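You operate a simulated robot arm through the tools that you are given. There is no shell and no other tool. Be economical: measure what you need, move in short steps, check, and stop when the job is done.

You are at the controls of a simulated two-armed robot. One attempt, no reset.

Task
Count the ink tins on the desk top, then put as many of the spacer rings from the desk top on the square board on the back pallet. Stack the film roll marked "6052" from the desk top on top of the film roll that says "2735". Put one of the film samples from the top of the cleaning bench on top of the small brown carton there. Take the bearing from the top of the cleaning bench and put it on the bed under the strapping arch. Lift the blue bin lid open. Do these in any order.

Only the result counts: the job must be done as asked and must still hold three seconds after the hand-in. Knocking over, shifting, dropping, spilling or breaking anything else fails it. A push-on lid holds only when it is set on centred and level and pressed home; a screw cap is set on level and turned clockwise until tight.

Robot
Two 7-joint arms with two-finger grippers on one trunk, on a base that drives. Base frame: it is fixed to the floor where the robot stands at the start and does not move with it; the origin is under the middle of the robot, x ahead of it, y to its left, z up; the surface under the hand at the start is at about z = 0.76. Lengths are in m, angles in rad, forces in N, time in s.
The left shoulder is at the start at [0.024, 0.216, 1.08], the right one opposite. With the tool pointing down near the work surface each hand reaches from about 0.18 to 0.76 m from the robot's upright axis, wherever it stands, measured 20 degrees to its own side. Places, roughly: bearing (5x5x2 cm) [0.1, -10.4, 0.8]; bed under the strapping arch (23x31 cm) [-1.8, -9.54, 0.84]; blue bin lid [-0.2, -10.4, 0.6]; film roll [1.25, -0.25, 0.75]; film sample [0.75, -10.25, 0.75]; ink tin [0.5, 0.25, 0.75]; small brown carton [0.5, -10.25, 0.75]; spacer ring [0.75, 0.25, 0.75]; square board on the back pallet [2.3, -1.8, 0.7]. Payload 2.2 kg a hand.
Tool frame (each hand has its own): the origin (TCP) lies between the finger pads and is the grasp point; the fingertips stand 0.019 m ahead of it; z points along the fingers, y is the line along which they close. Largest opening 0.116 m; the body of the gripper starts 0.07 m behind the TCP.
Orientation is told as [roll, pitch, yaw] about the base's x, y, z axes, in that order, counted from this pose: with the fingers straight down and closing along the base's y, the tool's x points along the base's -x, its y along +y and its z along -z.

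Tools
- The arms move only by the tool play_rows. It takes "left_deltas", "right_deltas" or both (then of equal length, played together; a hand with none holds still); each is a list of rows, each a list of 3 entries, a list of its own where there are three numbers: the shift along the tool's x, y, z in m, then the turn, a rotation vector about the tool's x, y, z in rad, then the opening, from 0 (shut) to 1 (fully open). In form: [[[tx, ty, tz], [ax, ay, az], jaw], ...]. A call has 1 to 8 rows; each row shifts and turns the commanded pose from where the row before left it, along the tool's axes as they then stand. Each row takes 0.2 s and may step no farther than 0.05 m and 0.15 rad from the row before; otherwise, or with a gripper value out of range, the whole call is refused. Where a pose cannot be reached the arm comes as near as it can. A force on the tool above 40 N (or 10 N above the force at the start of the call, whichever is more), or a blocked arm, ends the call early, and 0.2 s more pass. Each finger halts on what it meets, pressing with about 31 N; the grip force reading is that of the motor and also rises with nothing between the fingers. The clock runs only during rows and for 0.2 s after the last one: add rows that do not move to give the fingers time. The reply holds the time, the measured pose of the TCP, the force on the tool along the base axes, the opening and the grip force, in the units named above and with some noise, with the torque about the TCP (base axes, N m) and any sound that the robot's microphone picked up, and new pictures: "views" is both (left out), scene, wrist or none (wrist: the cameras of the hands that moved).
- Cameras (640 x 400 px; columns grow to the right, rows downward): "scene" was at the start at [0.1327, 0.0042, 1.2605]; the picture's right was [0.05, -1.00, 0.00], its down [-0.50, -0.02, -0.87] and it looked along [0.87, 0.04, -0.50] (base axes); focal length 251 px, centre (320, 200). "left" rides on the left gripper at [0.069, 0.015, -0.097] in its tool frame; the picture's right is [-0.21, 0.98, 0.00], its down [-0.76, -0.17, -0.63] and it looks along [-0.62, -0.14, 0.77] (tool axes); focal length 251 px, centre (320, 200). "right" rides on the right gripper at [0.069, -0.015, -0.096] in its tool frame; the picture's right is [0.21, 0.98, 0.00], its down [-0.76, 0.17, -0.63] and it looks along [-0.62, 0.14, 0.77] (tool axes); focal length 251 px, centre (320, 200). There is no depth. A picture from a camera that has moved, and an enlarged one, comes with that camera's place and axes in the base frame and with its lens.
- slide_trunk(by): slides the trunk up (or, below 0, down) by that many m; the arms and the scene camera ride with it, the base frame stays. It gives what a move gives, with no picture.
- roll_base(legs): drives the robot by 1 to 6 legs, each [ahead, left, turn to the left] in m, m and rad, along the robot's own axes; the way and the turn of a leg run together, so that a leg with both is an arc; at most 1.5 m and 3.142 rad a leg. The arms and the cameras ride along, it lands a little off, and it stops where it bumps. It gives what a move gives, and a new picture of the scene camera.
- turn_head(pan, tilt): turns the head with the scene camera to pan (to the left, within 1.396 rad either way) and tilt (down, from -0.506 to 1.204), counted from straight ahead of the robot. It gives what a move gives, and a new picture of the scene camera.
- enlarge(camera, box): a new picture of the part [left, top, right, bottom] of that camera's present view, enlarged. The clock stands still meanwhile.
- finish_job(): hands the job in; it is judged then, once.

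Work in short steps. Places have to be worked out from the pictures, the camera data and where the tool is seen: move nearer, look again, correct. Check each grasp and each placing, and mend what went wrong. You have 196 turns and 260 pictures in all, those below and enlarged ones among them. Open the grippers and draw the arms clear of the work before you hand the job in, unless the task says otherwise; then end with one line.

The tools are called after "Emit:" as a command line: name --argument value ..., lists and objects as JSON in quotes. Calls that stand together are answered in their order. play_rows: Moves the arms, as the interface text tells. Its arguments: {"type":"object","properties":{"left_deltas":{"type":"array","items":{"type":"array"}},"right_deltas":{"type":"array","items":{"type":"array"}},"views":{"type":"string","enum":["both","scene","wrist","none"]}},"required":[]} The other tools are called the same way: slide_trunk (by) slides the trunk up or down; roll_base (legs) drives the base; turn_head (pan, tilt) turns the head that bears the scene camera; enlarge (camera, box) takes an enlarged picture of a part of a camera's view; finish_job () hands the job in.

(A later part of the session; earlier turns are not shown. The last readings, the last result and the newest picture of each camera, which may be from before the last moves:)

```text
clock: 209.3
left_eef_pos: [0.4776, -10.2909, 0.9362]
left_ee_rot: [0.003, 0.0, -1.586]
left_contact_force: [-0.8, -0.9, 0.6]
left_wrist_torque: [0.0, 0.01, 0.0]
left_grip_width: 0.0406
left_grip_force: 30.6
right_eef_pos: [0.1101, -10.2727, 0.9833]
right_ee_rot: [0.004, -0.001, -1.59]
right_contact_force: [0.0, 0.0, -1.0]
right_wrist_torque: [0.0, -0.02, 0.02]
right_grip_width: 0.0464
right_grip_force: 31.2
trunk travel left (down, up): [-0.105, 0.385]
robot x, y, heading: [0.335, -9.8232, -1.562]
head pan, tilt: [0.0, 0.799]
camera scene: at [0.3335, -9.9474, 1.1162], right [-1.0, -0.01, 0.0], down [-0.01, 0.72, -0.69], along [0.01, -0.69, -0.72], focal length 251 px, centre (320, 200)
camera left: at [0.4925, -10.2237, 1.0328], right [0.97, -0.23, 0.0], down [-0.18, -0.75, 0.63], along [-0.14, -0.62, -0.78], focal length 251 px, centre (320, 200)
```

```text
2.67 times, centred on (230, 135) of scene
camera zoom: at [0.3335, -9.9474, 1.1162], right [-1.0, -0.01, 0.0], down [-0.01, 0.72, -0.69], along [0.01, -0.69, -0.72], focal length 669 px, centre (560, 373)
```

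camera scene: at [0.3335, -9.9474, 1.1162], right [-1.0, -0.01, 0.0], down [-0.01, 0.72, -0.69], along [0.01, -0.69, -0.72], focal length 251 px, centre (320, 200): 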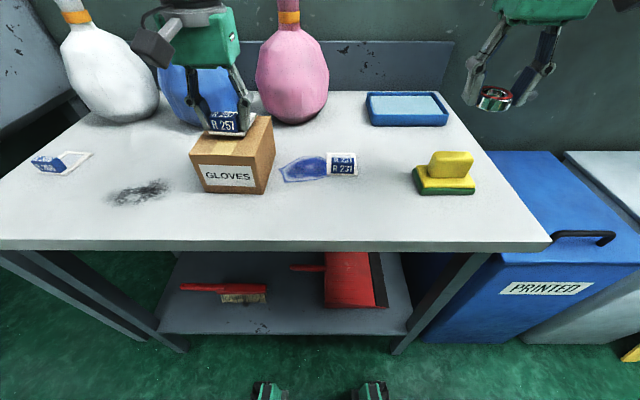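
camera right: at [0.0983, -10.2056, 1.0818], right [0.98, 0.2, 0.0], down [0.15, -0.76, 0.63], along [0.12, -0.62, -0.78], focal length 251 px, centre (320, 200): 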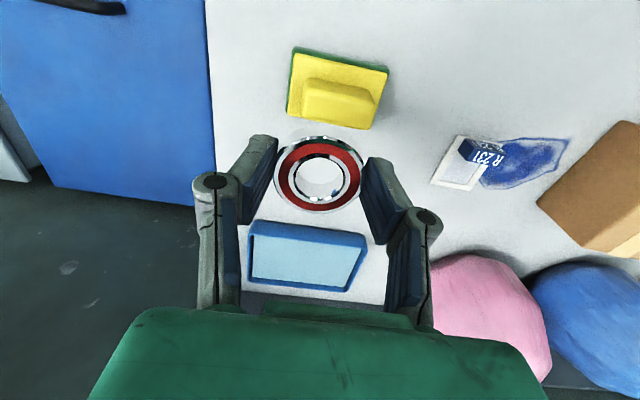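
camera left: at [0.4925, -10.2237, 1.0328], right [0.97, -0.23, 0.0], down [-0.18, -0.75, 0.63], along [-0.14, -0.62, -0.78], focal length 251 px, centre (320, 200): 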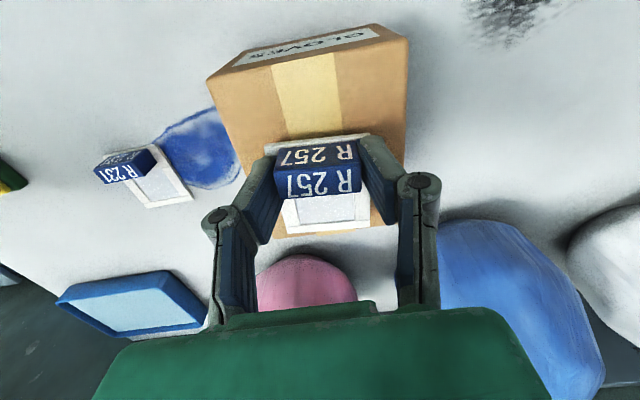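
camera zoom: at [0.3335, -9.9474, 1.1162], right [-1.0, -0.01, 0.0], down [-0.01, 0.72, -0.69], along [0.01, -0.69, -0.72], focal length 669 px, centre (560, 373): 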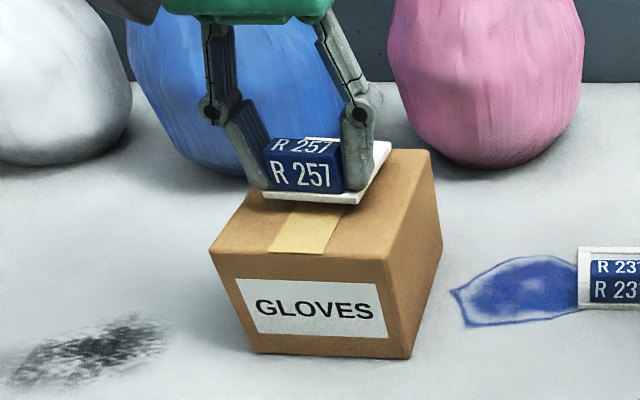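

It looks good above the carton. I'll continue to contact in small steps.

Emit:
play_rows --left_deltas '[[[0, 0, 0.005], [0, 0, 0], 0.1], [[0, 0, 0.004], [0, 0, 0], 0.1], [[0, 0, 0], [0, 0, 0], 0.1]]' --views "none"

Emit:
play_rows --left_deltas '[[[0, 0, 0.003], [0, 0, 0], 0.1], [[0, 0, 0], [0, 0, 0], 0.1]]' --views "wrist"

```text
clock: 210.1
left_eef_pos: [0.4779, -10.2919, 0.9259]
left_ee_rot: [0.004, 0.0, -1.585]
left_contact_force: [-0.2, 0.5, 0.3]
left_wrist_torque: [0.04, -0.02, 0.0]
left_grip_width: 0.0407
left_grip_force: 30.9
right_eef_pos: [0.1093, -10.2724, 0.9856]
right_ee_rot: [0.002, 0.001, -1.591]
right_contact_force: [-0.3, -0.9, -0.4]
right_wrist_torque: [0.02, 0.01, 0.02]
right_grip_width: 0.0462
right_grip_force: 30.8
trunk travel left (down, up): [-0.105, 0.385]
robot x, y, heading: [0.3344, -9.8228, -1.562]
head pan, tilt: [0.0, 0.799]
```

```text
clock: 210.7
left_eef_pos: [0.4783, -10.2908, 0.9265]
left_ee_rot: [0.004, -0.006, -1.584]
left_contact_force: [2.4, -1.3, 23.0]
left_wrist_torque: [0.0, -0.06, -0.11]
left_grip_width: 0.0404
left_grip_force: 30.7
right_eef_pos: [0.1099, -10.2718, 0.9853]
right_ee_rot: [0.001, 0.001, -1.589]
right_contact_force: [0.4, -0.2, -1.3]
right_wrist_torque: [-0.01, 0.02, -0.03]
right_grip_width: 0.0464
right_grip_force: 30.5
trunk travel left (down, up): [-0.105, 0.385]
robot x, y, heading: [0.334, -9.8221, -1.559]
head pan, tilt: [0.0, 0.799]
camera left: at [0.4935, -10.223, 1.0228], right [0.97, -0.23, 0.0], down [-0.18, -0.75, 0.64], along [-0.14, -0.62, -0.77], focal length 251 px, centre (320, 200)
```

left: 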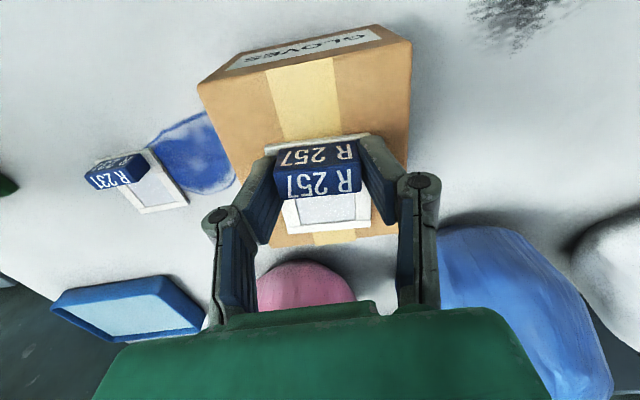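

Contact on the carton, with the card fully on its top. I'll release slightly (retracting 1 mm) and lift.

Emit:
play_rows --left_deltas '[[[0, 0, -0.002], [0, 0, 0], 0.3], [[0, 0, 0], [0, 0, 0], 0.45], [[0, 0, 0], [0, 0, 0], 0.6], [[0, 0, -0.02], [0, 0, 0], 0.6], [[0, 0, -0.04], [0, 0, 0], 0.6], [[0, 0, -0.04], [0, 0, 0], 0.8], [[0.02, 0.02, -0.03], [0, 0, 0], 1], [[0, 0, 0], [0, 0, 0], 1]]'

```text
clock: 212.5
left_eef_pos: [0.4998, -10.2722, 1.055]
left_ee_rot: [0.004, 0.002, -1.586]
left_contact_force: [0.4, -1.3, 0.9]
left_wrist_torque: [0.02, -0.01, -0.02]
left_grip_width: 0.1164
left_grip_force: 0.0
right_eef_pos: [0.1109, -10.2749, 0.9843]
right_ee_rot: [0.001, 0.004, -1.59]
right_contact_force: [0.3, -0.3, -1.5]
right_wrist_torque: [0.03, 0.01, 0.01]
right_grip_width: 0.0462
right_grip_force: 31.3
trunk travel left (down, up): [-0.105, 0.385]
robot x, y, heading: [0.3347, -9.8223, -1.559]
head pan, tilt: [0.0, 0.799]
camera scene: at [0.3346, -9.9479, 1.1161], right [-1.0, -0.01, 0.0], down [-0.01, 0.72, -0.69], along [0.01, -0.69, -0.72], focal length 251 px, centre (320, 200)
camera left: at [0.5149, -10.2044, 1.152], right [0.97, -0.23, 0.0], down [-0.18, -0.76, 0.63], along [-0.14, -0.61, -0.78], focal length 251 px, centre (320, 200)
```

scene: 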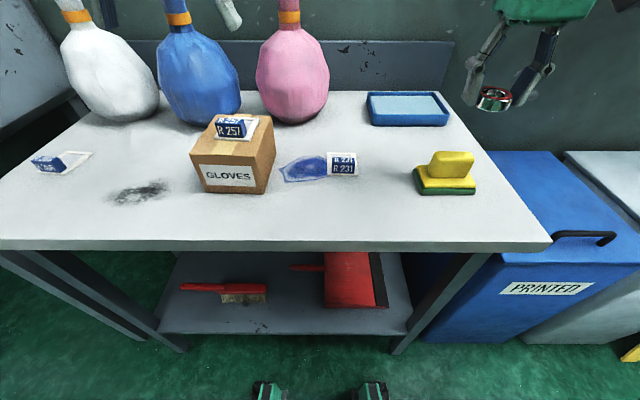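
left: 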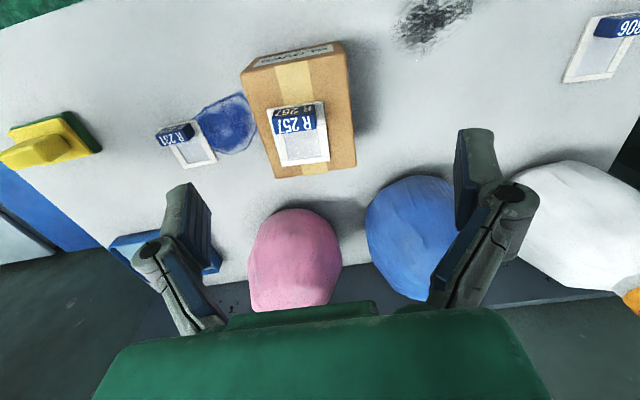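

The film sample sits on the carton. Next is the bearing: back up, turn right to face −x, and approach the strapping bench.

Emit:
roll_base --legs '[[-0.3, 0.0, 0.0], [0.0, 0.0, -1.58], [1.0, 0.0, 0.0]]'

Emit:
turn_head --pan 0.0 --tilt 0.45

```text
clock: 223.2
left_eef_pos: [-1.1335, -9.7091, 1.0569]
left_ee_rot: [0.003, 0.001, 3.14]
left_contact_force: [0.5, -0.1, 0.4]
left_wrist_torque: [-0.02, -0.01, 0.0]
left_grip_width: 0.1161
left_grip_force: 0.1
right_eef_pos: [-1.1407, -9.3206, 0.9851]
right_ee_rot: [0.0, 0.001, 3.134]
right_contact_force: [1.1, 0.1, -1.5]
right_wrist_torque: [-0.03, 0.01, -0.01]
right_grip_width: 0.0463
right_grip_force: 31.5
trunk travel left (down, up): [-0.105, 0.385]
robot x, y, heading: [-0.6883, -9.5398, -3.123]
head pan, tilt: [0.0, 0.799]
camera scene: at [-0.8115, -9.5404, 1.1162], right [-0.02, 1.0, 0.0], down [0.72, 0.01, -0.69], along [-0.69, -0.01, -0.72], focal length 251 px, centre (320, 200)
```

scene: 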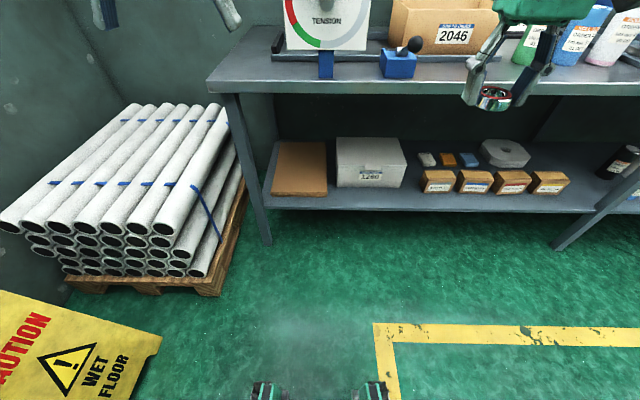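

```text
clock: 224.1
left_eef_pos: [-1.1319, -9.7085, 1.0569]
left_ee_rot: [0.004, -0.002, 3.14]
left_contact_force: [-0.3, 0.2, -0.8]
left_wrist_torque: [0.0, 0.03, -0.01]
left_grip_width: 0.116
left_grip_force: 0.0
right_eef_pos: [-1.1369, -9.3187, 0.9859]
right_ee_rot: [0.002, -0.001, 3.135]
right_contact_force: [0.1, 0.0, -1.0]
right_wrist_torque: [-0.01, -0.04, -0.01]
right_grip_width: 0.0465
right_grip_force: 31.3
trunk travel left (down, up): [-0.105, 0.385]
robot x, y, heading: [-0.6872, -9.5377, -3.123]
head pan, tilt: [0.0, 0.45]
camera scene: at [-0.8225, -9.5405, 1.1466], right [-0.02, 1.0, 0.0], down [0.44, 0.01, -0.9], along [-0.9, -0.02, -0.44], focal length 251 px, centre (320, 200)
```

scene: 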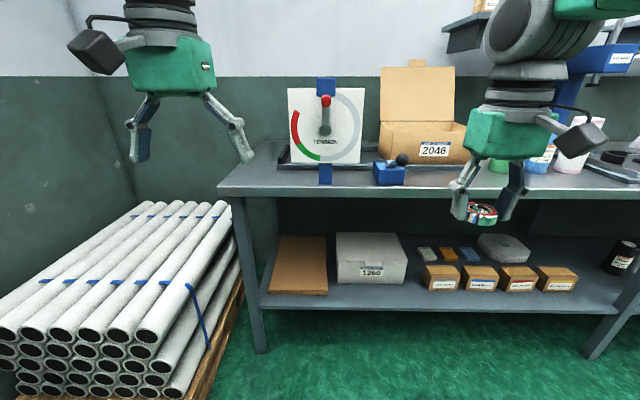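

The tension dial hides the bed from this low view. I'll raise the trunk for a better look.

Emit:
slide_trunk --by 0.3

Emit:
turn_head --pan 0.0 --tilt 0.6

```text
clock: 227.1
left_eef_pos: [-1.1307, -9.7089, 1.3568]
left_ee_rot: [0.002, -0.003, 3.139]
left_contact_force: [-0.2, -0.1, 0.3]
left_wrist_torque: [0.0, 0.0, 0.0]
left_grip_width: 0.1158
left_grip_force: 0.0
right_eef_pos: [-1.1397, -9.3196, 1.2847]
right_ee_rot: [0.002, -0.003, 3.134]
right_contact_force: [0.7, 1.1, -1.8]
right_wrist_torque: [0.01, -0.05, 0.01]
right_grip_width: 0.0464
right_grip_force: 31.4
trunk travel left (down, up): [-0.405, 0.085]
robot x, y, heading: [-0.6862, -9.5381, -3.12]
head pan, tilt: [0.0, 0.45]
```

```text
clock: 227.8
left_eef_pos: [-1.1318, -9.7074, 1.3567]
left_ee_rot: [0.003, 0.001, 3.141]
left_contact_force: [0.7, -0.2, 0.7]
left_wrist_torque: [-0.03, -0.02, 0.03]
left_grip_width: 0.116
left_grip_force: 0.0
right_eef_pos: [-1.1388, -9.321, 1.2864]
right_ee_rot: [0.002, -0.001, 3.136]
right_contact_force: [-0.7, 0.1, -1.4]
right_wrist_torque: [-0.01, -0.01, -0.04]
right_grip_width: 0.0466
right_grip_force: 30.7
trunk travel left (down, up): [-0.405, 0.085]
robot x, y, heading: [-0.6893, -9.5366, -3.122]
head pan, tilt: [0.0, 0.6]
camera scene: at [-0.82, -9.5404, 1.4331], right [-0.02, 1.0, 0.0], down [0.57, 0.01, -0.82], along [-0.82, -0.02, -0.57], focal length 251 px, centre (320, 200)
```

scene: 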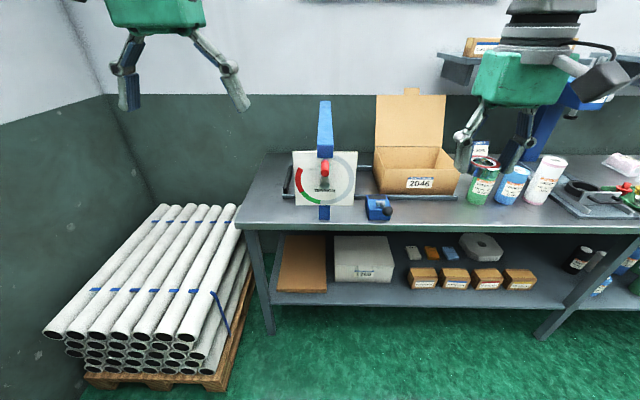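

Enlarging the arch and bed area.

Emit:
enlarge --camera "scene" --box '[250, 80, 480, 240]'

```text
2.50 times, centred on (365, 160) of scene
camera zoom: at [-0.82, -9.5404, 1.4331], right [-0.02, 1.0, 0.0], down [0.57, 0.01, -0.82], along [-0.82, -0.02, -0.57], focal length 627 px, centre (208, 300)
```

zoom: 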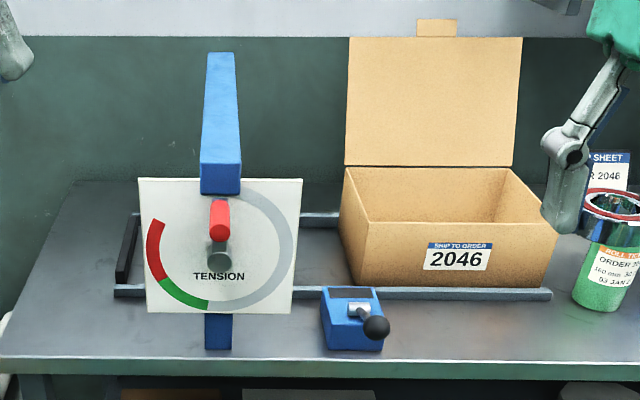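

The bed lies between the rails behind the dial, and the beam runs along x at y≈−9.54 (bottom z≈1.04). I'll come down beside the beam at y≈−9.44 from above. First I'll drive 0.42 m closer.

Emit:
roll_base --legs '[[0.42, 0.0, -0.02]]'

Emit:
turn_head --pan 0.0 --tilt 0.85

```text
clock: 230.3
left_eef_pos: [-1.5507, -9.7033, 1.3565]
left_ee_rot: [0.004, -0.002, 3.119]
left_contact_force: [0.2, -1.1, -0.2]
left_wrist_torque: [0.02, 0.01, 0.0]
left_grip_width: 0.1162
left_grip_force: 0.2
right_eef_pos: [-1.5483, -9.3151, 1.2863]
right_ee_rot: [0.002, -0.002, 3.113]
right_contact_force: [0.7, 0.0, -1.2]
right_wrist_torque: [0.0, -0.02, -0.03]
right_grip_width: 0.0465
right_grip_force: 31.6
trunk travel left (down, up): [-0.405, 0.085]
robot x, y, heading: [-1.1043, -9.5419, 3.144]
head pan, tilt: [0.0, 0.6]
camera scene: at [-1.2335, -9.5417, 1.4333], right [0.0, 1.0, 0.0], down [0.57, 0.0, -0.82], along [-0.82, 0.0, -0.57], focal length 251 px, centre (320, 200)
```

scene: 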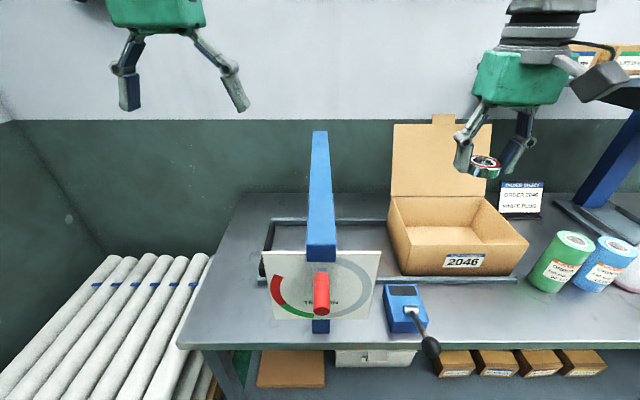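

```text
clock: 231.1
left_eef_pos: [-1.5479, -9.702, 1.3585]
left_ee_rot: [0.004, -0.005, 3.118]
left_contact_force: [0.3, 0.1, -1.0]
left_wrist_torque: [0.0, 0.0, 0.0]
left_grip_width: 0.1159
left_grip_force: 0.1
right_eef_pos: [-1.5474, -9.3137, 1.2863]
right_ee_rot: [0.001, -0.002, 3.114]
right_contact_force: [0.0, 0.4, -1.9]
right_wrist_torque: [-0.02, -0.05, -0.01]
right_grip_width: 0.0465
right_grip_force: 31.0
trunk travel left (down, up): [-0.405, 0.085]
robot x, y, heading: [-1.1013, -9.5436, 3.141]
head pan, tilt: [0.0, 0.85]
camera scene: at [-1.2257, -9.5417, 1.4122], right [0.0, 1.0, 0.0], down [0.75, 0.0, -0.66], along [-0.66, 0.0, -0.75], focal length 251 px, centre (320, 200)
```

scene: 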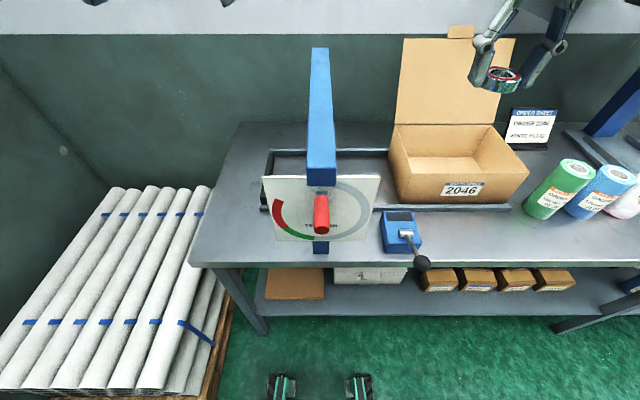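

I'll move the right hand over the bed's right part at height to view it with the wrist camera.

Emit:
play_rows --right_deltas '[[[-0.04, 0.022, 0.008], [0, 0, 0], 0.2], [[-0.04, 0.022, 0.008], [0, 0, 0], 0.2], [[-0.04, 0.022, 0.008], [0, 0, 0], 0.2], [[-0.04, 0.022, 0.008], [0, 0, 0], 0.2], [[0, 0, 0], [0, 0, 0], 0.2]]' --views "both"

```text
clock: 232.3
left_eef_pos: [-1.5468, -9.7043, 1.3587]
left_ee_rot: [0.004, -0.006, 3.12]
left_contact_force: [0.0, -0.5, -0.5]
left_wrist_torque: [0.0, 0.06, 0.0]
left_grip_width: 0.1159
left_grip_force: 0.0
right_eef_pos: [-1.7089, -9.4001, 1.2566]
right_ee_rot: [0.0, -0.003, 3.114]
right_contact_force: [-0.6, 0.0, -2.0]
right_wrist_torque: [-0.01, -0.01, 0.01]
right_grip_width: 0.0466
right_grip_force: 30.7
trunk travel left (down, up): [-0.405, 0.085]
robot x, y, heading: [-1.1056, -9.5415, 3.144]
head pan, tilt: [0.0, 0.85]
camera scene: at [-1.226, -9.5424, 1.4122], right [0.0, 1.0, 0.0], down [0.75, 0.0, -0.66], along [-0.66, 0.0, -0.75], focal length 251 px, centre (320, 200)
camera right: at [-1.6381, -9.3884, 1.3528], right [0.19, -0.98, 0.0], down [-0.76, -0.14, 0.64], along [-0.62, -0.12, -0.77], focal length 251 px, centre (320, 200)
```

scene: 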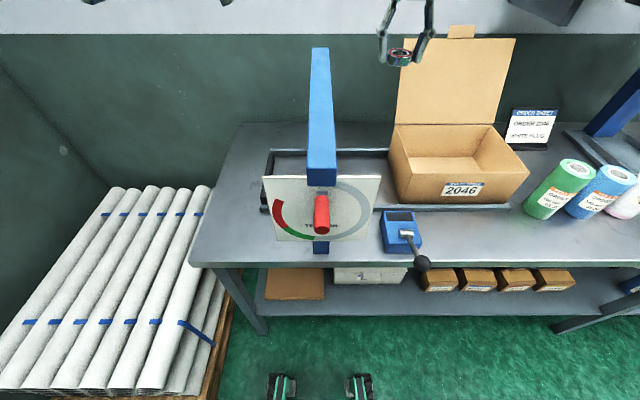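
right: 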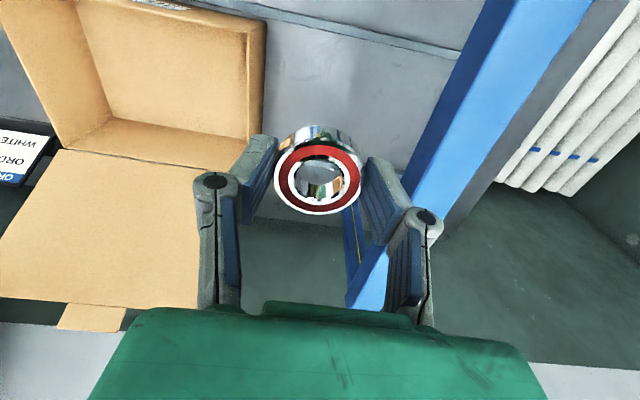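

The bed spans roughly x −1.68…−1.91 and y −9.70…−9.385. I'll aim for (−1.79, −9.43), clear of beam and box, and descend partway to z≈0.98.

Emit:
play_rows --right_deltas '[[[-0.04, 0.014, 0], [0, 0, -0.028], 0.2], [[-0.04, 0.014, 0.01], [0, 0, 0], 0.2], [[0, 0, 0.045], [0, 0, 0], 0.2], [[0, 0, 0.045], [0, 0, 0], 0.2], [[0, 0, 0.045], [0, 0, 0], 0.2], [[0, 0, 0.045], [0, 0, 0], 0.2], [[0, 0, 0.045], [0, 0, 0], 0.2], [[0, 0, 0], [0, 0, 0], 0.2]]' --views "both"

```text
clock: 234.1
left_eef_pos: [-1.5484, -9.7037, 1.3581]
left_ee_rot: [0.003, -0.006, 3.117]
left_contact_force: [-0.5, -0.5, 0.5]
left_wrist_torque: [0.03, 0.0, -0.01]
left_grip_width: 0.1159
left_grip_force: 0.1
right_eef_pos: [-1.7803, -9.4211, 1.0231]
right_ee_rot: [0.0, -0.004, -3.142]
right_contact_force: [-0.2, 0.5, -1.3]
right_wrist_torque: [0.02, 0.0, 0.0]
right_grip_width: 0.0464
right_grip_force: 30.9
right hand out of reach, approached as far as the arm can: row 2
trunk travel left (down, up): [-0.405, 0.085]
robot x, y, heading: [-1.1045, -9.5387, 3.14]
head pan, tilt: [0.0, 0.85]
camera scene: at [-1.2276, -9.543, 1.412], right [0.0, 1.0, 0.0], down [0.75, 0.0, -0.66], along [-0.66, 0.0, -0.75], focal length 251 px, centre (320, 200)
camera right: at [-1.7117, -9.4084, 1.1197], right [0.21, -0.98, 0.0], down [-0.75, -0.17, 0.64], along [-0.62, -0.14, -0.77], focal length 251 px, centre (320, 200)
```

scene: 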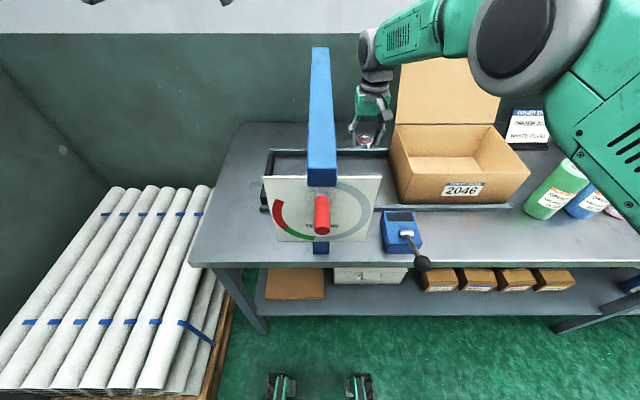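
right: 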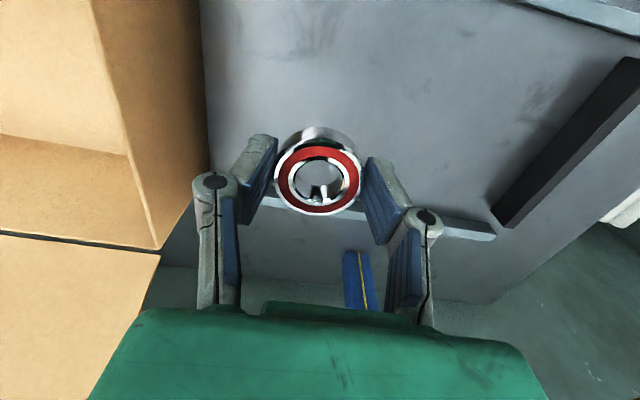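

The landing point is on the bed beside the beam. I'll shift 1 cm toward the arch and descend to z≈0.90.

Emit:
play_rows --right_deltas '[[[0, 0.01, 0.02], [0, 0, 0], 0.2], [[0, 0, 0.035], [0, 0, 0], 0.2], [[0, 0, 0.035], [0, 0, 0], 0.2], [[0, 0, 0.03], [0, 0, 0], 0.2], [[0, 0, 0], [0, 0, 0], 0.2]]' --views "both"

```text
clock: 235.3
left_eef_pos: [-1.5484, -9.7029, 1.3579]
left_ee_rot: [0.003, -0.005, 3.12]
left_contact_force: [-0.1, -0.3, 0.5]
left_wrist_torque: [-0.01, -0.04, -0.02]
left_grip_width: 0.1158
left_grip_force: 0.1
right_eef_pos: [-1.7834, -9.4328, 0.9028]
right_ee_rot: [0.001, -0.004, -3.141]
right_contact_force: [0.4, -0.1, -0.9]
right_wrist_torque: [0.01, -0.03, -0.02]
right_grip_width: 0.0467
right_grip_force: 30.4
trunk travel left (down, up): [-0.405, 0.085]
robot x, y, heading: [-1.1048, -9.5427, 3.136]
head pan, tilt: [0.0, 0.85]
camera scene: at [-1.2266, -9.5425, 1.4121], right [0.0, 1.0, 0.0], down [0.75, 0.0, -0.66], along [-0.66, 0.0, -0.75], focal length 251 px, centre (320, 200)
camera right: at [-1.7142, -9.4185, 0.9999], right [0.21, -0.98, 0.0], down [-0.75, -0.17, 0.64], along [-0.62, -0.14, -0.77], focal length 251 px, centre (320, 200)
```

scene: 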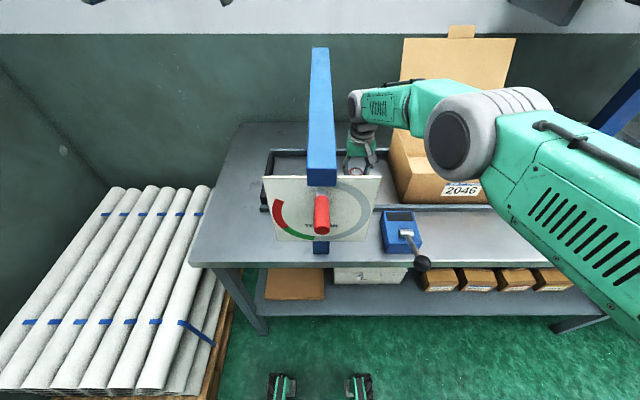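
right: 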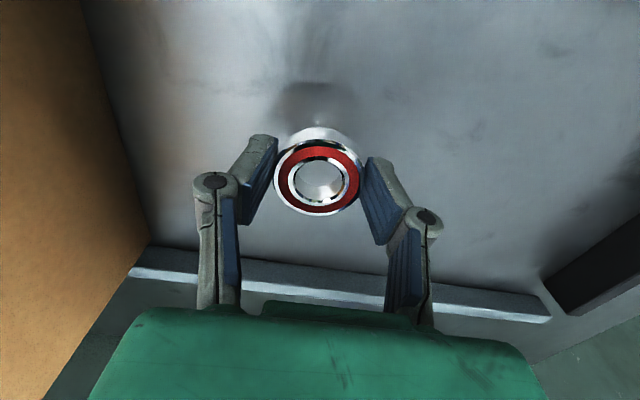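

Still clear. I'll descend in small steps to contact.

Emit:
play_rows --right_deltas '[[[0, 0, 0.008], [0, 0, 0], 0.2], [[0, 0, 0.008], [0, 0, 0], 0.2], [[0, 0, 0.006], [0, 0, 0], 0.2], [[0, 0, 0], [0, 0, 0], 0.2]]' --views "wrist"

```text
clock: 236.3
left_eef_pos: [-1.5489, -9.7029, 1.3571]
left_ee_rot: [0.004, -0.005, 3.12]
left_contact_force: [-0.8, 0.3, -0.5]
left_wrist_torque: [0.01, 0.01, -0.03]
left_grip_width: 0.1158
left_grip_force: 0.0
right_eef_pos: [-1.7828, -9.4336, 0.878]
right_ee_rot: [-0.001, -0.003, -3.141]
right_contact_force: [-0.2, -0.5, -2.1]
right_wrist_torque: [0.01, 0.0, -0.01]
right_grip_width: 0.0464
right_grip_force: 30.9
trunk travel left (down, up): [-0.405, 0.085]
robot x, y, heading: [-1.1027, -9.5445, 3.132]
head pan, tilt: [0.0, 0.85]
camera right: at [-1.7145, -9.419, 0.9765], right [0.21, -0.98, 0.0], down [-0.76, -0.17, 0.63], along [-0.62, -0.14, -0.77], focal length 251 px, centre (320, 200)
```

right: 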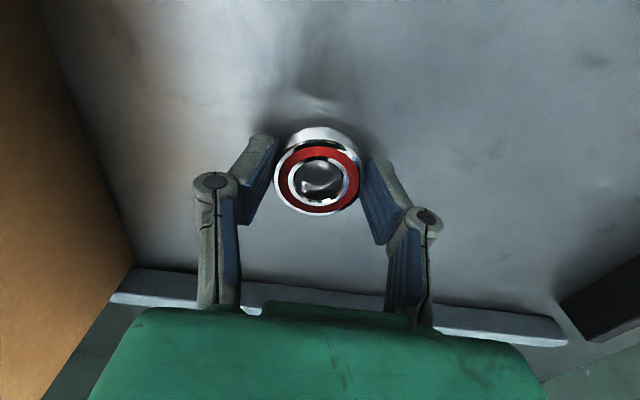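

Emit:
play_rows --right_deltas '[[[0, 0, 0.005], [0, 0, 0], 0.2], [[0, 0, 0.004], [0, 0, 0], 0.2], [[0, 0, 0.003], [0, 0, 0], 0.2], [[0, 0, 0], [0, 0, 0], 0.2]]' --views "wrist"

```text
clock: 237.3
left_eef_pos: [-1.5477, -9.7048, 1.3585]
left_ee_rot: [0.002, -0.005, 3.12]
left_contact_force: [-0.4, -0.6, -0.7]
left_wrist_torque: [-0.01, 0.0, 0.02]
left_grip_width: 0.1159
left_grip_force: 0.1
right_eef_pos: [-1.7829, -9.4329, 0.8719]
right_ee_rot: [0.002, -0.009, 3.143]
right_contact_force: [-6.8, -1.3, 19.8]
right_wrist_torque: [0.01, -0.02, 0.05]
right_grip_width: 0.0466
right_grip_force: 31.0
trunk travel left (down, up): [-0.405, 0.085]
robot x, y, heading: [-1.1038, -9.5411, 3.144]
head pan, tilt: [0.0, 0.85]
camera right: at [-1.7139, -9.4193, 0.9679], right [0.21, -0.98, 0.0], down [-0.75, -0.17, 0.64], along [-0.63, -0.14, -0.77], focal length 251 px, centre (320, 200)
```

right: 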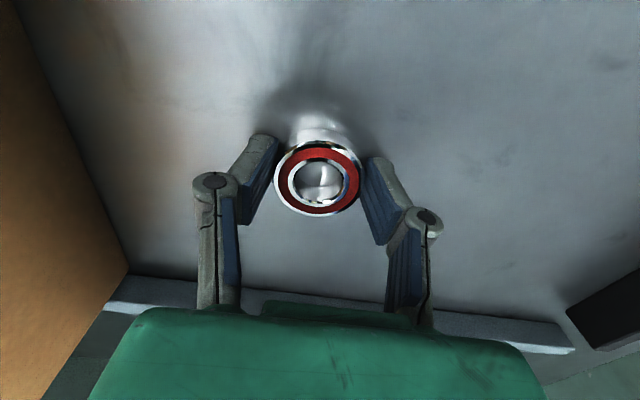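

Contact at 20 N on the bed. I'll release and lift out straight up.

Emit:
play_rows --right_deltas '[[[0, 0, -0.002], [0, 0, 0], 0.45], [[0, 0, 0], [0, 0, 0], 0.6], [[0, 0, 0], [0, 0, 0], 0.65], [[0, 0, -0.02], [0, 0, 0], 0.65], [[0, 0, -0.04], [0, 0, 0], 0.65], [[0, 0, -0.045], [0, 0, 0], 0.65], [[0, 0, -0.045], [0, 0, 0], 0.65], [[0, 0, -0.045], [0, 0, 0], 0.65]]' --views "both"

```text
clock: 239.1
left_eef_pos: [-1.5465, -9.7043, 1.3588]
left_ee_rot: [0.0, -0.003, 3.119]
left_contact_force: [0.5, 0.3, 0.5]
left_wrist_torque: [-0.02, 0.01, 0.0]
left_grip_width: 0.1162
left_grip_force: 0.2
right_eef_pos: [-1.7788, -9.4338, 1.0696]
right_ee_rot: [-0.001, -0.005, 3.14]
right_contact_force: [-0.2, -0.1, 0.6]
right_wrist_torque: [-0.01, 0.03, 0.02]
right_grip_width: 0.0754
right_grip_force: 0.0
trunk travel left (down, up): [-0.405, 0.085]
robot x, y, heading: [-1.1029, -9.5409, 3.144]
head pan, tilt: [0.0, 0.85]
camera scene: at [-1.2248, -9.5431, 1.4123], right [0.0, 1.0, 0.0], down [0.75, 0.0, -0.66], along [-0.66, 0.0, -0.75], focal length 251 px, centre (320, 200)
camera right: at [-1.7098, -9.4194, 1.1651], right [0.21, -0.98, 0.0], down [-0.75, -0.17, 0.63], along [-0.62, -0.14, -0.77], focal length 251 px, centre (320, 200)
```

scene: 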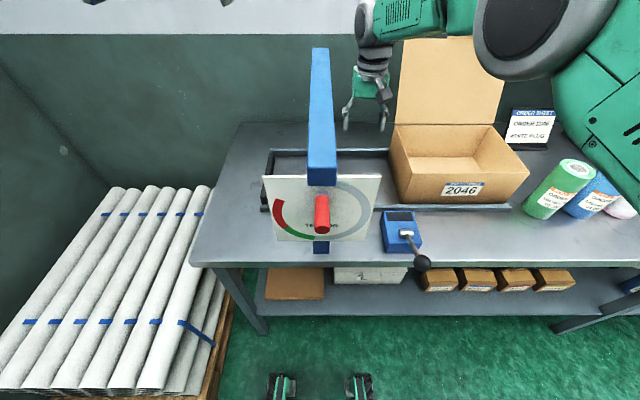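
right: 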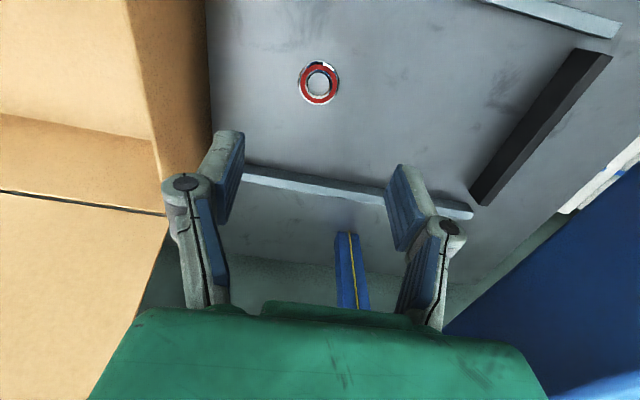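

The bearing rests on the bed. I'll raise the hand clear, back away, and turn toward the bins.

Emit:
play_rows --right_deltas '[[[0, 0, -0.045], [0, 0, 0], 0.65], [[0, 0, -0.045], [0, 0, 0], 0.65], [[0.03, 0, -0.035], [0, 0, 0], 0.65], [[0.045, 0, -0.01], [0, 0, 0], 0.65], [[0.045, 0, 0], [0, 0, 0], 0.65], [[0.045, 0, 0], [0, 0, 0], 0.65], [[0.045, 0, 0], [0, 0, 0], 0.65], [[0, 0, 0], [0, 0, 0], 0.65]]' --views "none"

Emit:
roll_base --legs '[[-0.95, 0.0, 0.0], [0.0, 0.0, 1.57]]'

Emit:
slide_trunk --by -0.28

Emit:
turn_head --pan -0.3 --tilt 0.75

```text
clock: 240.9
left_eef_pos: [-1.5501, -9.7041, 1.3564]
left_ee_rot: [0.006, -0.003, 3.12]
left_contact_force: [-0.2, 0.2, 0.1]
left_wrist_torque: [0.02, -0.02, -0.06]
left_grip_width: 0.116
left_grip_force: 0.2
right_eef_pos: [-1.5731, -9.4339, 1.2021]
right_ee_rot: [0.001, -0.002, -3.143]
right_contact_force: [-0.7, 0.3, -0.1]
right_wrist_torque: [0.01, -0.02, 0.03]
right_grip_width: 0.0751
right_grip_force: 0.0
trunk travel left (down, up): [-0.405, 0.085]
robot x, y, heading: [-1.1012, -9.5443, 3.143]
head pan, tilt: [0.0, 0.85]
```

```text
clock: 249.7
left_eef_pos: [0.0053, -9.9875, 1.3575]
left_ee_rot: [0.003, -0.004, -1.625]
left_contact_force: [-0.6, 0.2, -0.9]
left_wrist_torque: [0.0, -0.04, 0.03]
left_grip_width: 0.1157
left_grip_force: 0.1
right_eef_pos: [-0.2649, -10.0029, 1.2028]
right_ee_rot: [0.0, -0.003, -1.602]
right_contact_force: [-0.1, 0.0, 0.2]
right_wrist_torque: [0.0, 0.0, -0.01]
right_grip_width: 0.0755
right_grip_force: 0.0
trunk travel left (down, up): [-0.405, 0.085]
robot x, y, heading: [-0.1394, -9.5379, -1.599]
head pan, tilt: [0.0, 0.85]
camera scene: at [-0.1475, -9.6602, 1.4122], right [-1.0, 0.03, 0.0], down [0.02, 0.75, -0.66], along [-0.02, -0.66, -0.75], focal length 251 px, centre (320, 200)
```

scene: 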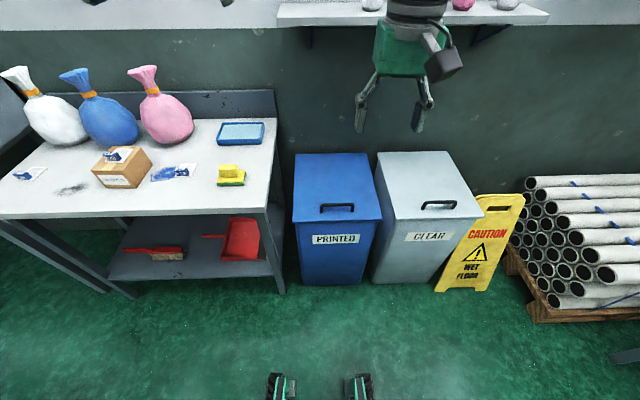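

```text
clock: 252.5
left_eef_pos: [0.0049, -9.9855, 1.0778]
left_ee_rot: [0.004, -0.006, -1.623]
left_contact_force: [-1.1, -0.2, -0.7]
left_wrist_torque: [0.03, -0.03, -0.01]
left_grip_width: 0.1162
left_grip_force: 0.0
right_eef_pos: [-0.2645, -9.9979, 0.9251]
right_ee_rot: [-0.001, -0.005, -1.603]
right_contact_force: [-0.5, 0.4, 1.5]
right_wrist_torque: [0.02, 0.02, 0.02]
right_grip_width: 0.0753
right_grip_force: 0.0
trunk travel left (down, up): [-0.125, 0.365]
robot x, y, heading: [-0.1435, -9.5374, -1.607]
head pan, tilt: [0.0, 0.85]
```

```text
clock: 253.3
left_eef_pos: [0.0046, -9.9854, 1.0784]
left_ee_rot: [0.004, -0.009, -1.625]
left_contact_force: [0.3, 0.1, 0.8]
left_wrist_torque: [0.0, 0.01, -0.03]
left_grip_width: 0.116
left_grip_force: 0.0
right_eef_pos: [-0.2639, -9.9982, 0.9237]
right_ee_rot: [0.001, -0.005, -1.603]
right_contact_force: [0.6, -0.4, -0.1]
right_wrist_torque: [-0.02, -0.04, -0.01]
right_grip_width: 0.0755
right_grip_force: 0.0
trunk travel left (down, up): [-0.125, 0.365]
robot x, y, heading: [-0.1403, -9.5392, -1.6]
head pan, tilt: [-0.3, 0.75]
camera scene: at [-0.1717, -9.6594, 1.1402], right [-0.95, 0.33, 0.0], down [0.22, 0.65, -0.73], along [-0.24, -0.69, -0.68], focal length 251 px, centre (320, 200)
```

scene: 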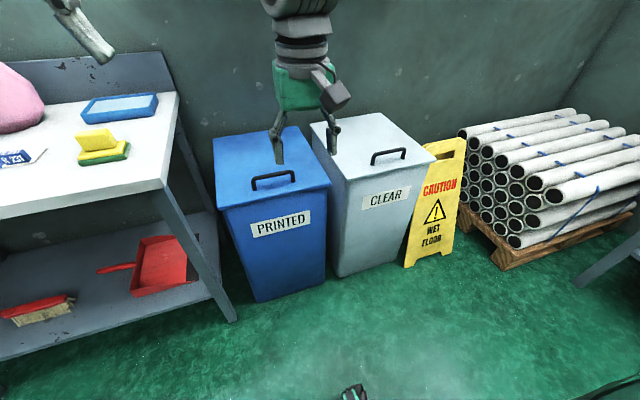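

Handle triangulated at about (−0.233, −10.29, 0.645); the hinge is at the back near y≈−10.67. I'll zoom to see the handle shape.

Emit:
enlarge --camera "scene" --box '[200, 120, 350, 240]'

```text
3.33 times, centred on (275, 180) of scene
camera zoom: at [-0.1717, -9.6594, 1.1402], right [-0.95, 0.33, 0.0], down [0.22, 0.65, -0.73], along [-0.24, -0.69, -0.68], focal length 836 px, centre (470, 267)
```

zoom: 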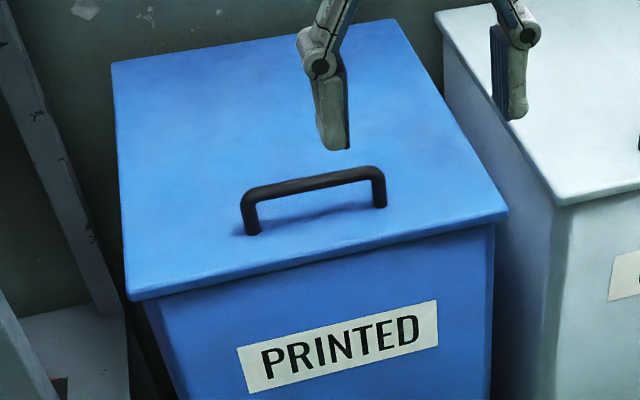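

The handle is a bar about 0.13 m wide along x. I'll move to about (−0.3, −9.88) with turn–drive–turn (no strafing), so the left hand can take the handle and the right can push the lid.

Emit:
roll_base --legs '[[0.0, 0.0, -0.4], [0.36, 0.0, 0.0], [0.0, 0.0, 0.43]]'

Emit:
turn_head --pan 0.0 --tilt 0.9

```text
clock: 258.1
left_eef_pos: [-0.1436, -10.3086, 1.0794]
left_ee_rot: [0.003, -0.007, -1.609]
left_contact_force: [-0.5, 0.3, 0.8]
left_wrist_torque: [-0.02, -0.02, -0.01]
left_grip_width: 0.1161
left_grip_force: 0.1
right_eef_pos: [-0.4116, -10.3277, 0.9236]
right_ee_rot: [0.0, -0.005, -1.586]
right_contact_force: [-0.1, -1.0, -0.4]
right_wrist_torque: [-0.03, 0.0, 0.01]
right_grip_width: 0.0755
right_grip_force: 0.1
trunk travel left (down, up): [-0.125, 0.365]
robot x, y, heading: [-0.2945, -9.8648, -1.586]
head pan, tilt: [-0.3, 0.75]
camera scene: at [-0.3245, -9.9868, 1.1403], right [-0.95, 0.31, 0.0], down [0.21, 0.65, -0.73], along [-0.23, -0.69, -0.68], focal length 251 px, centre (320, 200)
```

scene: 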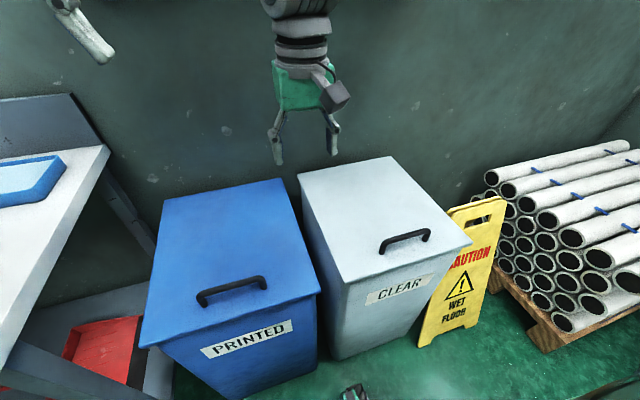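

```text
clock: 258.9
left_eef_pos: [-0.1432, -10.3068, 1.0804]
left_ee_rot: [0.004, -0.008, -1.609]
left_contact_force: [0.1, 0.0, -0.1]
left_wrist_torque: [-0.01, 0.04, 0.04]
left_grip_width: 0.116
left_grip_force: 0.0
right_eef_pos: [-0.4111, -10.3259, 0.9254]
right_ee_rot: [0.0, -0.009, -1.587]
right_contact_force: [0.7, -0.1, 0.8]
right_wrist_torque: [0.03, -0.01, -0.02]
right_grip_width: 0.0755
right_grip_force: 0.0
trunk travel left (down, up): [-0.125, 0.365]
robot x, y, heading: [-0.2978, -9.8655, -1.59]
head pan, tilt: [0.0, 0.901]
camera scene: at [-0.2998, -9.9835, 1.1284], right [-1.0, 0.02, 0.0], down [0.01, 0.79, -0.62], along [-0.01, -0.62, -0.79], focal length 251 px, centre (320, 200)
```

scene: 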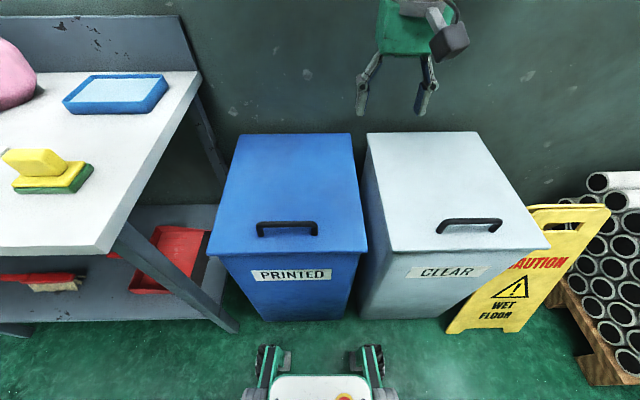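

The handle is confirmed at (−0.231, −10.285). I'll rotate the left hand about 90° so its fingers close front-to-back across the bar.

Emit:
play_rows --left_deltas '[[[0, 0, 0], [0, 0, 0.15], 1], [[0, 0, 0], [0, 0, 0.15], 1], [[0, 0, 0], [0, 0, 0.15], 1], [[0, 0, 0], [0, 0, 0.15], 1], [[0, 0, 0], [0, 0, 0.15], 1], [[0, 0, 0], [0, 0, 0.15], 1], [[0, 0, 0], [0, 0, 0.15], 1], [[0, 0, 0], [0, 0, 0.15], 1]]' --views "none"

Emit:
play_rows --left_deltas '[[[0, 0, 0], [0, 0, 0.15], 1], [[0, 0, 0], [0, 0, 0.15], 1], [[0, 0, 0], [0, 0, 0.03], 1], [[0, 0, 0], [0, 0, 0], 1]]' --views "both"

```text
clock: 260.7
left_eef_pos: [-0.1433, -10.3078, 1.0796]
left_ee_rot: [0.008, 0.0, -2.812]
left_contact_force: [0.4, 0.9, 0.0]
left_wrist_torque: [-0.03, 0.01, 0.01]
left_grip_width: 0.1156
left_grip_force: 0.0
right_eef_pos: [-0.4123, -10.3259, 0.9246]
right_ee_rot: [0.0, -0.008, -1.585]
right_contact_force: [-0.5, 0.6, -0.6]
right_wrist_torque: [0.01, 0.01, 0.04]
right_grip_width: 0.0756
right_grip_force: 0.0
trunk travel left (down, up): [-0.125, 0.365]
robot x, y, heading: [-0.2996, -9.8687, -1.595]
head pan, tilt: [0.0, 0.901]
```

```text
clock: 261.7
left_eef_pos: [-0.1424, -10.3067, 1.0792]
left_ee_rot: [0.008, 0.003, -3.142]
left_contact_force: [-0.9, -0.6, 0.6]
left_wrist_torque: [-0.01, 0.0, 0.0]
left_grip_width: 0.1162
left_grip_force: 0.0
right_eef_pos: [-0.4108, -10.3257, 0.9248]
right_ee_rot: [0.001, -0.008, -1.585]
right_contact_force: [-0.1, 0.0, -0.9]
right_wrist_torque: [0.03, -0.04, -0.01]
right_grip_width: 0.0754
right_grip_force: 0.0
trunk travel left (down, up): [-0.125, 0.365]
robot x, y, heading: [-0.2955, -9.8659, -1.586]
head pan, tilt: [0.0, 0.901]
camera scene: at [-0.2993, -9.9837, 1.1283], right [-1.0, 0.02, 0.0], down [0.01, 0.79, -0.62], along [-0.01, -0.62, -0.79], focal length 251 px, centre (320, 200)
camera left: at [-0.0745, -10.3218, 1.1764], right [-0.21, -0.98, 0.01], down [-0.76, 0.17, 0.63], along [-0.62, 0.13, -0.78], focal length 251 px, centre (320, 200)
```

scene: 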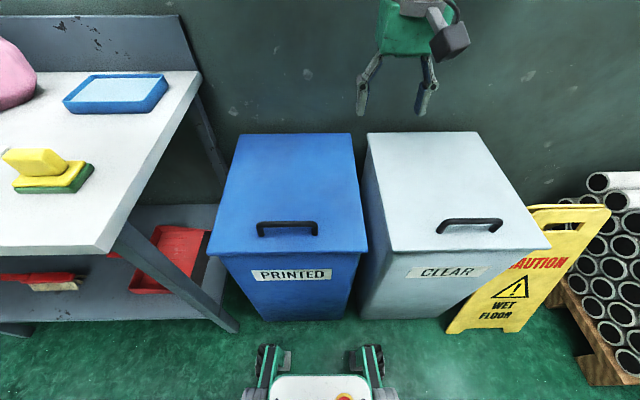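
left: 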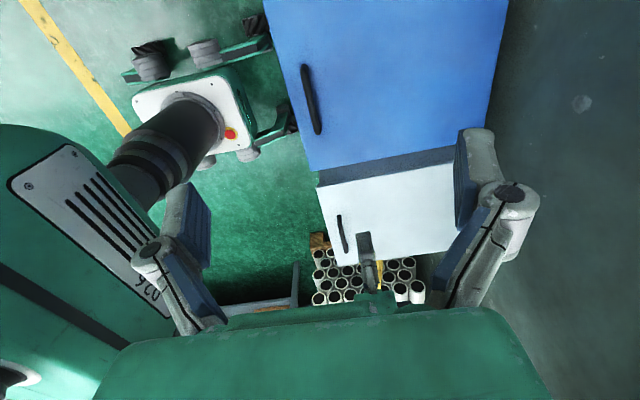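

Handle confirmed from the wrist camera at about (−0.233, −10.275). I'll move the left hand above it and down to z≈0.80.

Emit:
play_rows --left_deltas '[[[-0.01, -0.0035, 0.035], [0, 0, 0], 1], [[-0.01, -0.0035, 0.035], [0, 0, 0], 1], [[-0.01, -0.0035, 0.035], [0, 0, 0], 1], [[-0.01, -0.0035, 0.035], [0, 0, 0], 1], [[-0.01, -0.0035, 0.035], [0, 0, 0], 1], [[-0.01, -0.0035, 0.035], [0, 0, 0], 1], [[-0.01, -0.0035, 0.035], [0, 0, 0], 1], [[-0.008, -0.0035, 0.035], [0, 0, 0], 1]]' --views "both"

```text
clock: 263.5
left_eef_pos: [-0.2233, -10.2825, 0.7984]
left_ee_rot: [0.009, 0.002, -3.14]
left_contact_force: [-0.1, 0.0, -0.6]
left_wrist_torque: [0.02, 0.0, 0.0]
left_grip_width: 0.1159
left_grip_force: 0.2
right_eef_pos: [-0.4124, -10.3258, 0.925]
right_ee_rot: [0.002, -0.008, -1.584]
right_contact_force: [0.2, -0.1, -0.2]
right_wrist_torque: [-0.02, -0.02, -0.02]
right_grip_width: 0.0749
right_grip_force: 0.0
trunk travel left (down, up): [-0.125, 0.365]
robot x, y, heading: [-0.2979, -9.8674, -1.588]
head pan, tilt: [0.0, 0.901]
camera scene: at [-0.3008, -9.9847, 1.1282], right [-1.0, 0.02, 0.0], down [0.01, 0.79, -0.62], along [-0.01, -0.62, -0.79], focal length 251 px, centre (320, 200)
camera left: at [-0.1542, -10.2977, 0.8964], right [-0.21, -0.98, 0.01], down [-0.76, 0.17, 0.63], along [-0.62, 0.13, -0.78], focal length 251 px, centre (320, 200)
```

scene: 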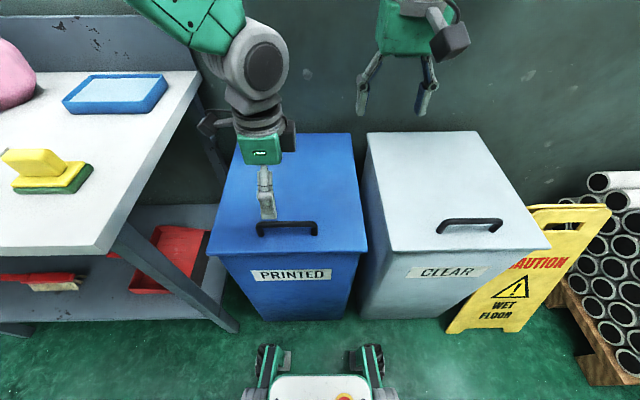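
left: 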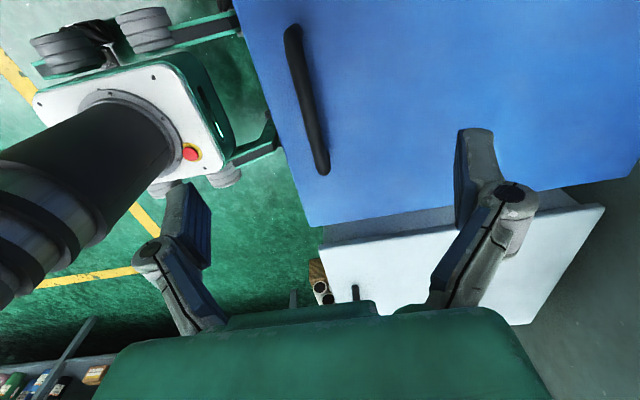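

The bar is about 11 mm toward me. I'll correct and descend to z≈0.66.

Emit:
play_rows --left_deltas '[[[0, -0.006, 0.03], [0, 0, 0], 1], [[0, -0.005, 0.03], [0, 0, 0], 1], [[0, 0, 0.03], [0, 0, 0], 0.8], [[0, 0, 0.03], [0, 0, 0], 0.8], [[0, 0, 0.015], [0, 0, 0], 0.8], [[0, 0, 0], [0, 0, 0], 0.8]]' --views "both"

```text
clock: 264.9
left_eef_pos: [-0.2207, -10.2708, 0.6629]
left_ee_rot: [0.009, 0.003, -3.139]
left_contact_force: [-0.4, 1.3, -0.2]
left_wrist_torque: [0.02, -0.01, 0.04]
left_grip_width: 0.0928
left_grip_force: 0.2
right_eef_pos: [-0.4129, -10.3257, 0.9252]
right_ee_rot: [0.003, -0.009, -1.586]
right_contact_force: [-0.3, 0.6, -0.1]
right_wrist_torque: [0.0, 0.03, 0.02]
right_grip_width: 0.0753
right_grip_force: 0.1
trunk travel left (down, up): [-0.125, 0.365]
robot x, y, heading: [-0.3007, -9.8656, -1.589]
head pan, tilt: [0.0, 0.901]
camera scene: at [-0.3005, -9.984, 1.1283], right [-1.0, 0.02, 0.0], down [0.01, 0.79, -0.62], along [-0.01, -0.62, -0.79], focal length 251 px, centre (320, 200)
camera left: at [-0.1528, -10.287, 0.7606], right [-0.21, -0.98, 0.01], down [-0.76, 0.17, 0.63], along [-0.62, 0.13, -0.78], focal length 251 px, centre (320, 200)
```

scene: 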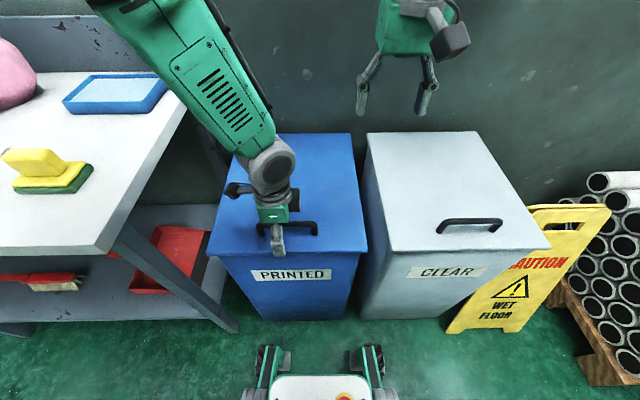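
left: 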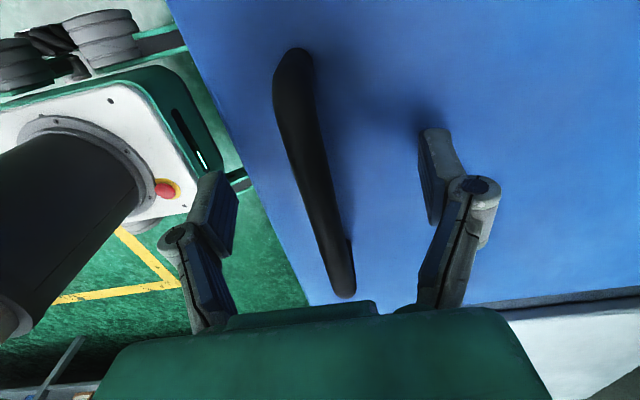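

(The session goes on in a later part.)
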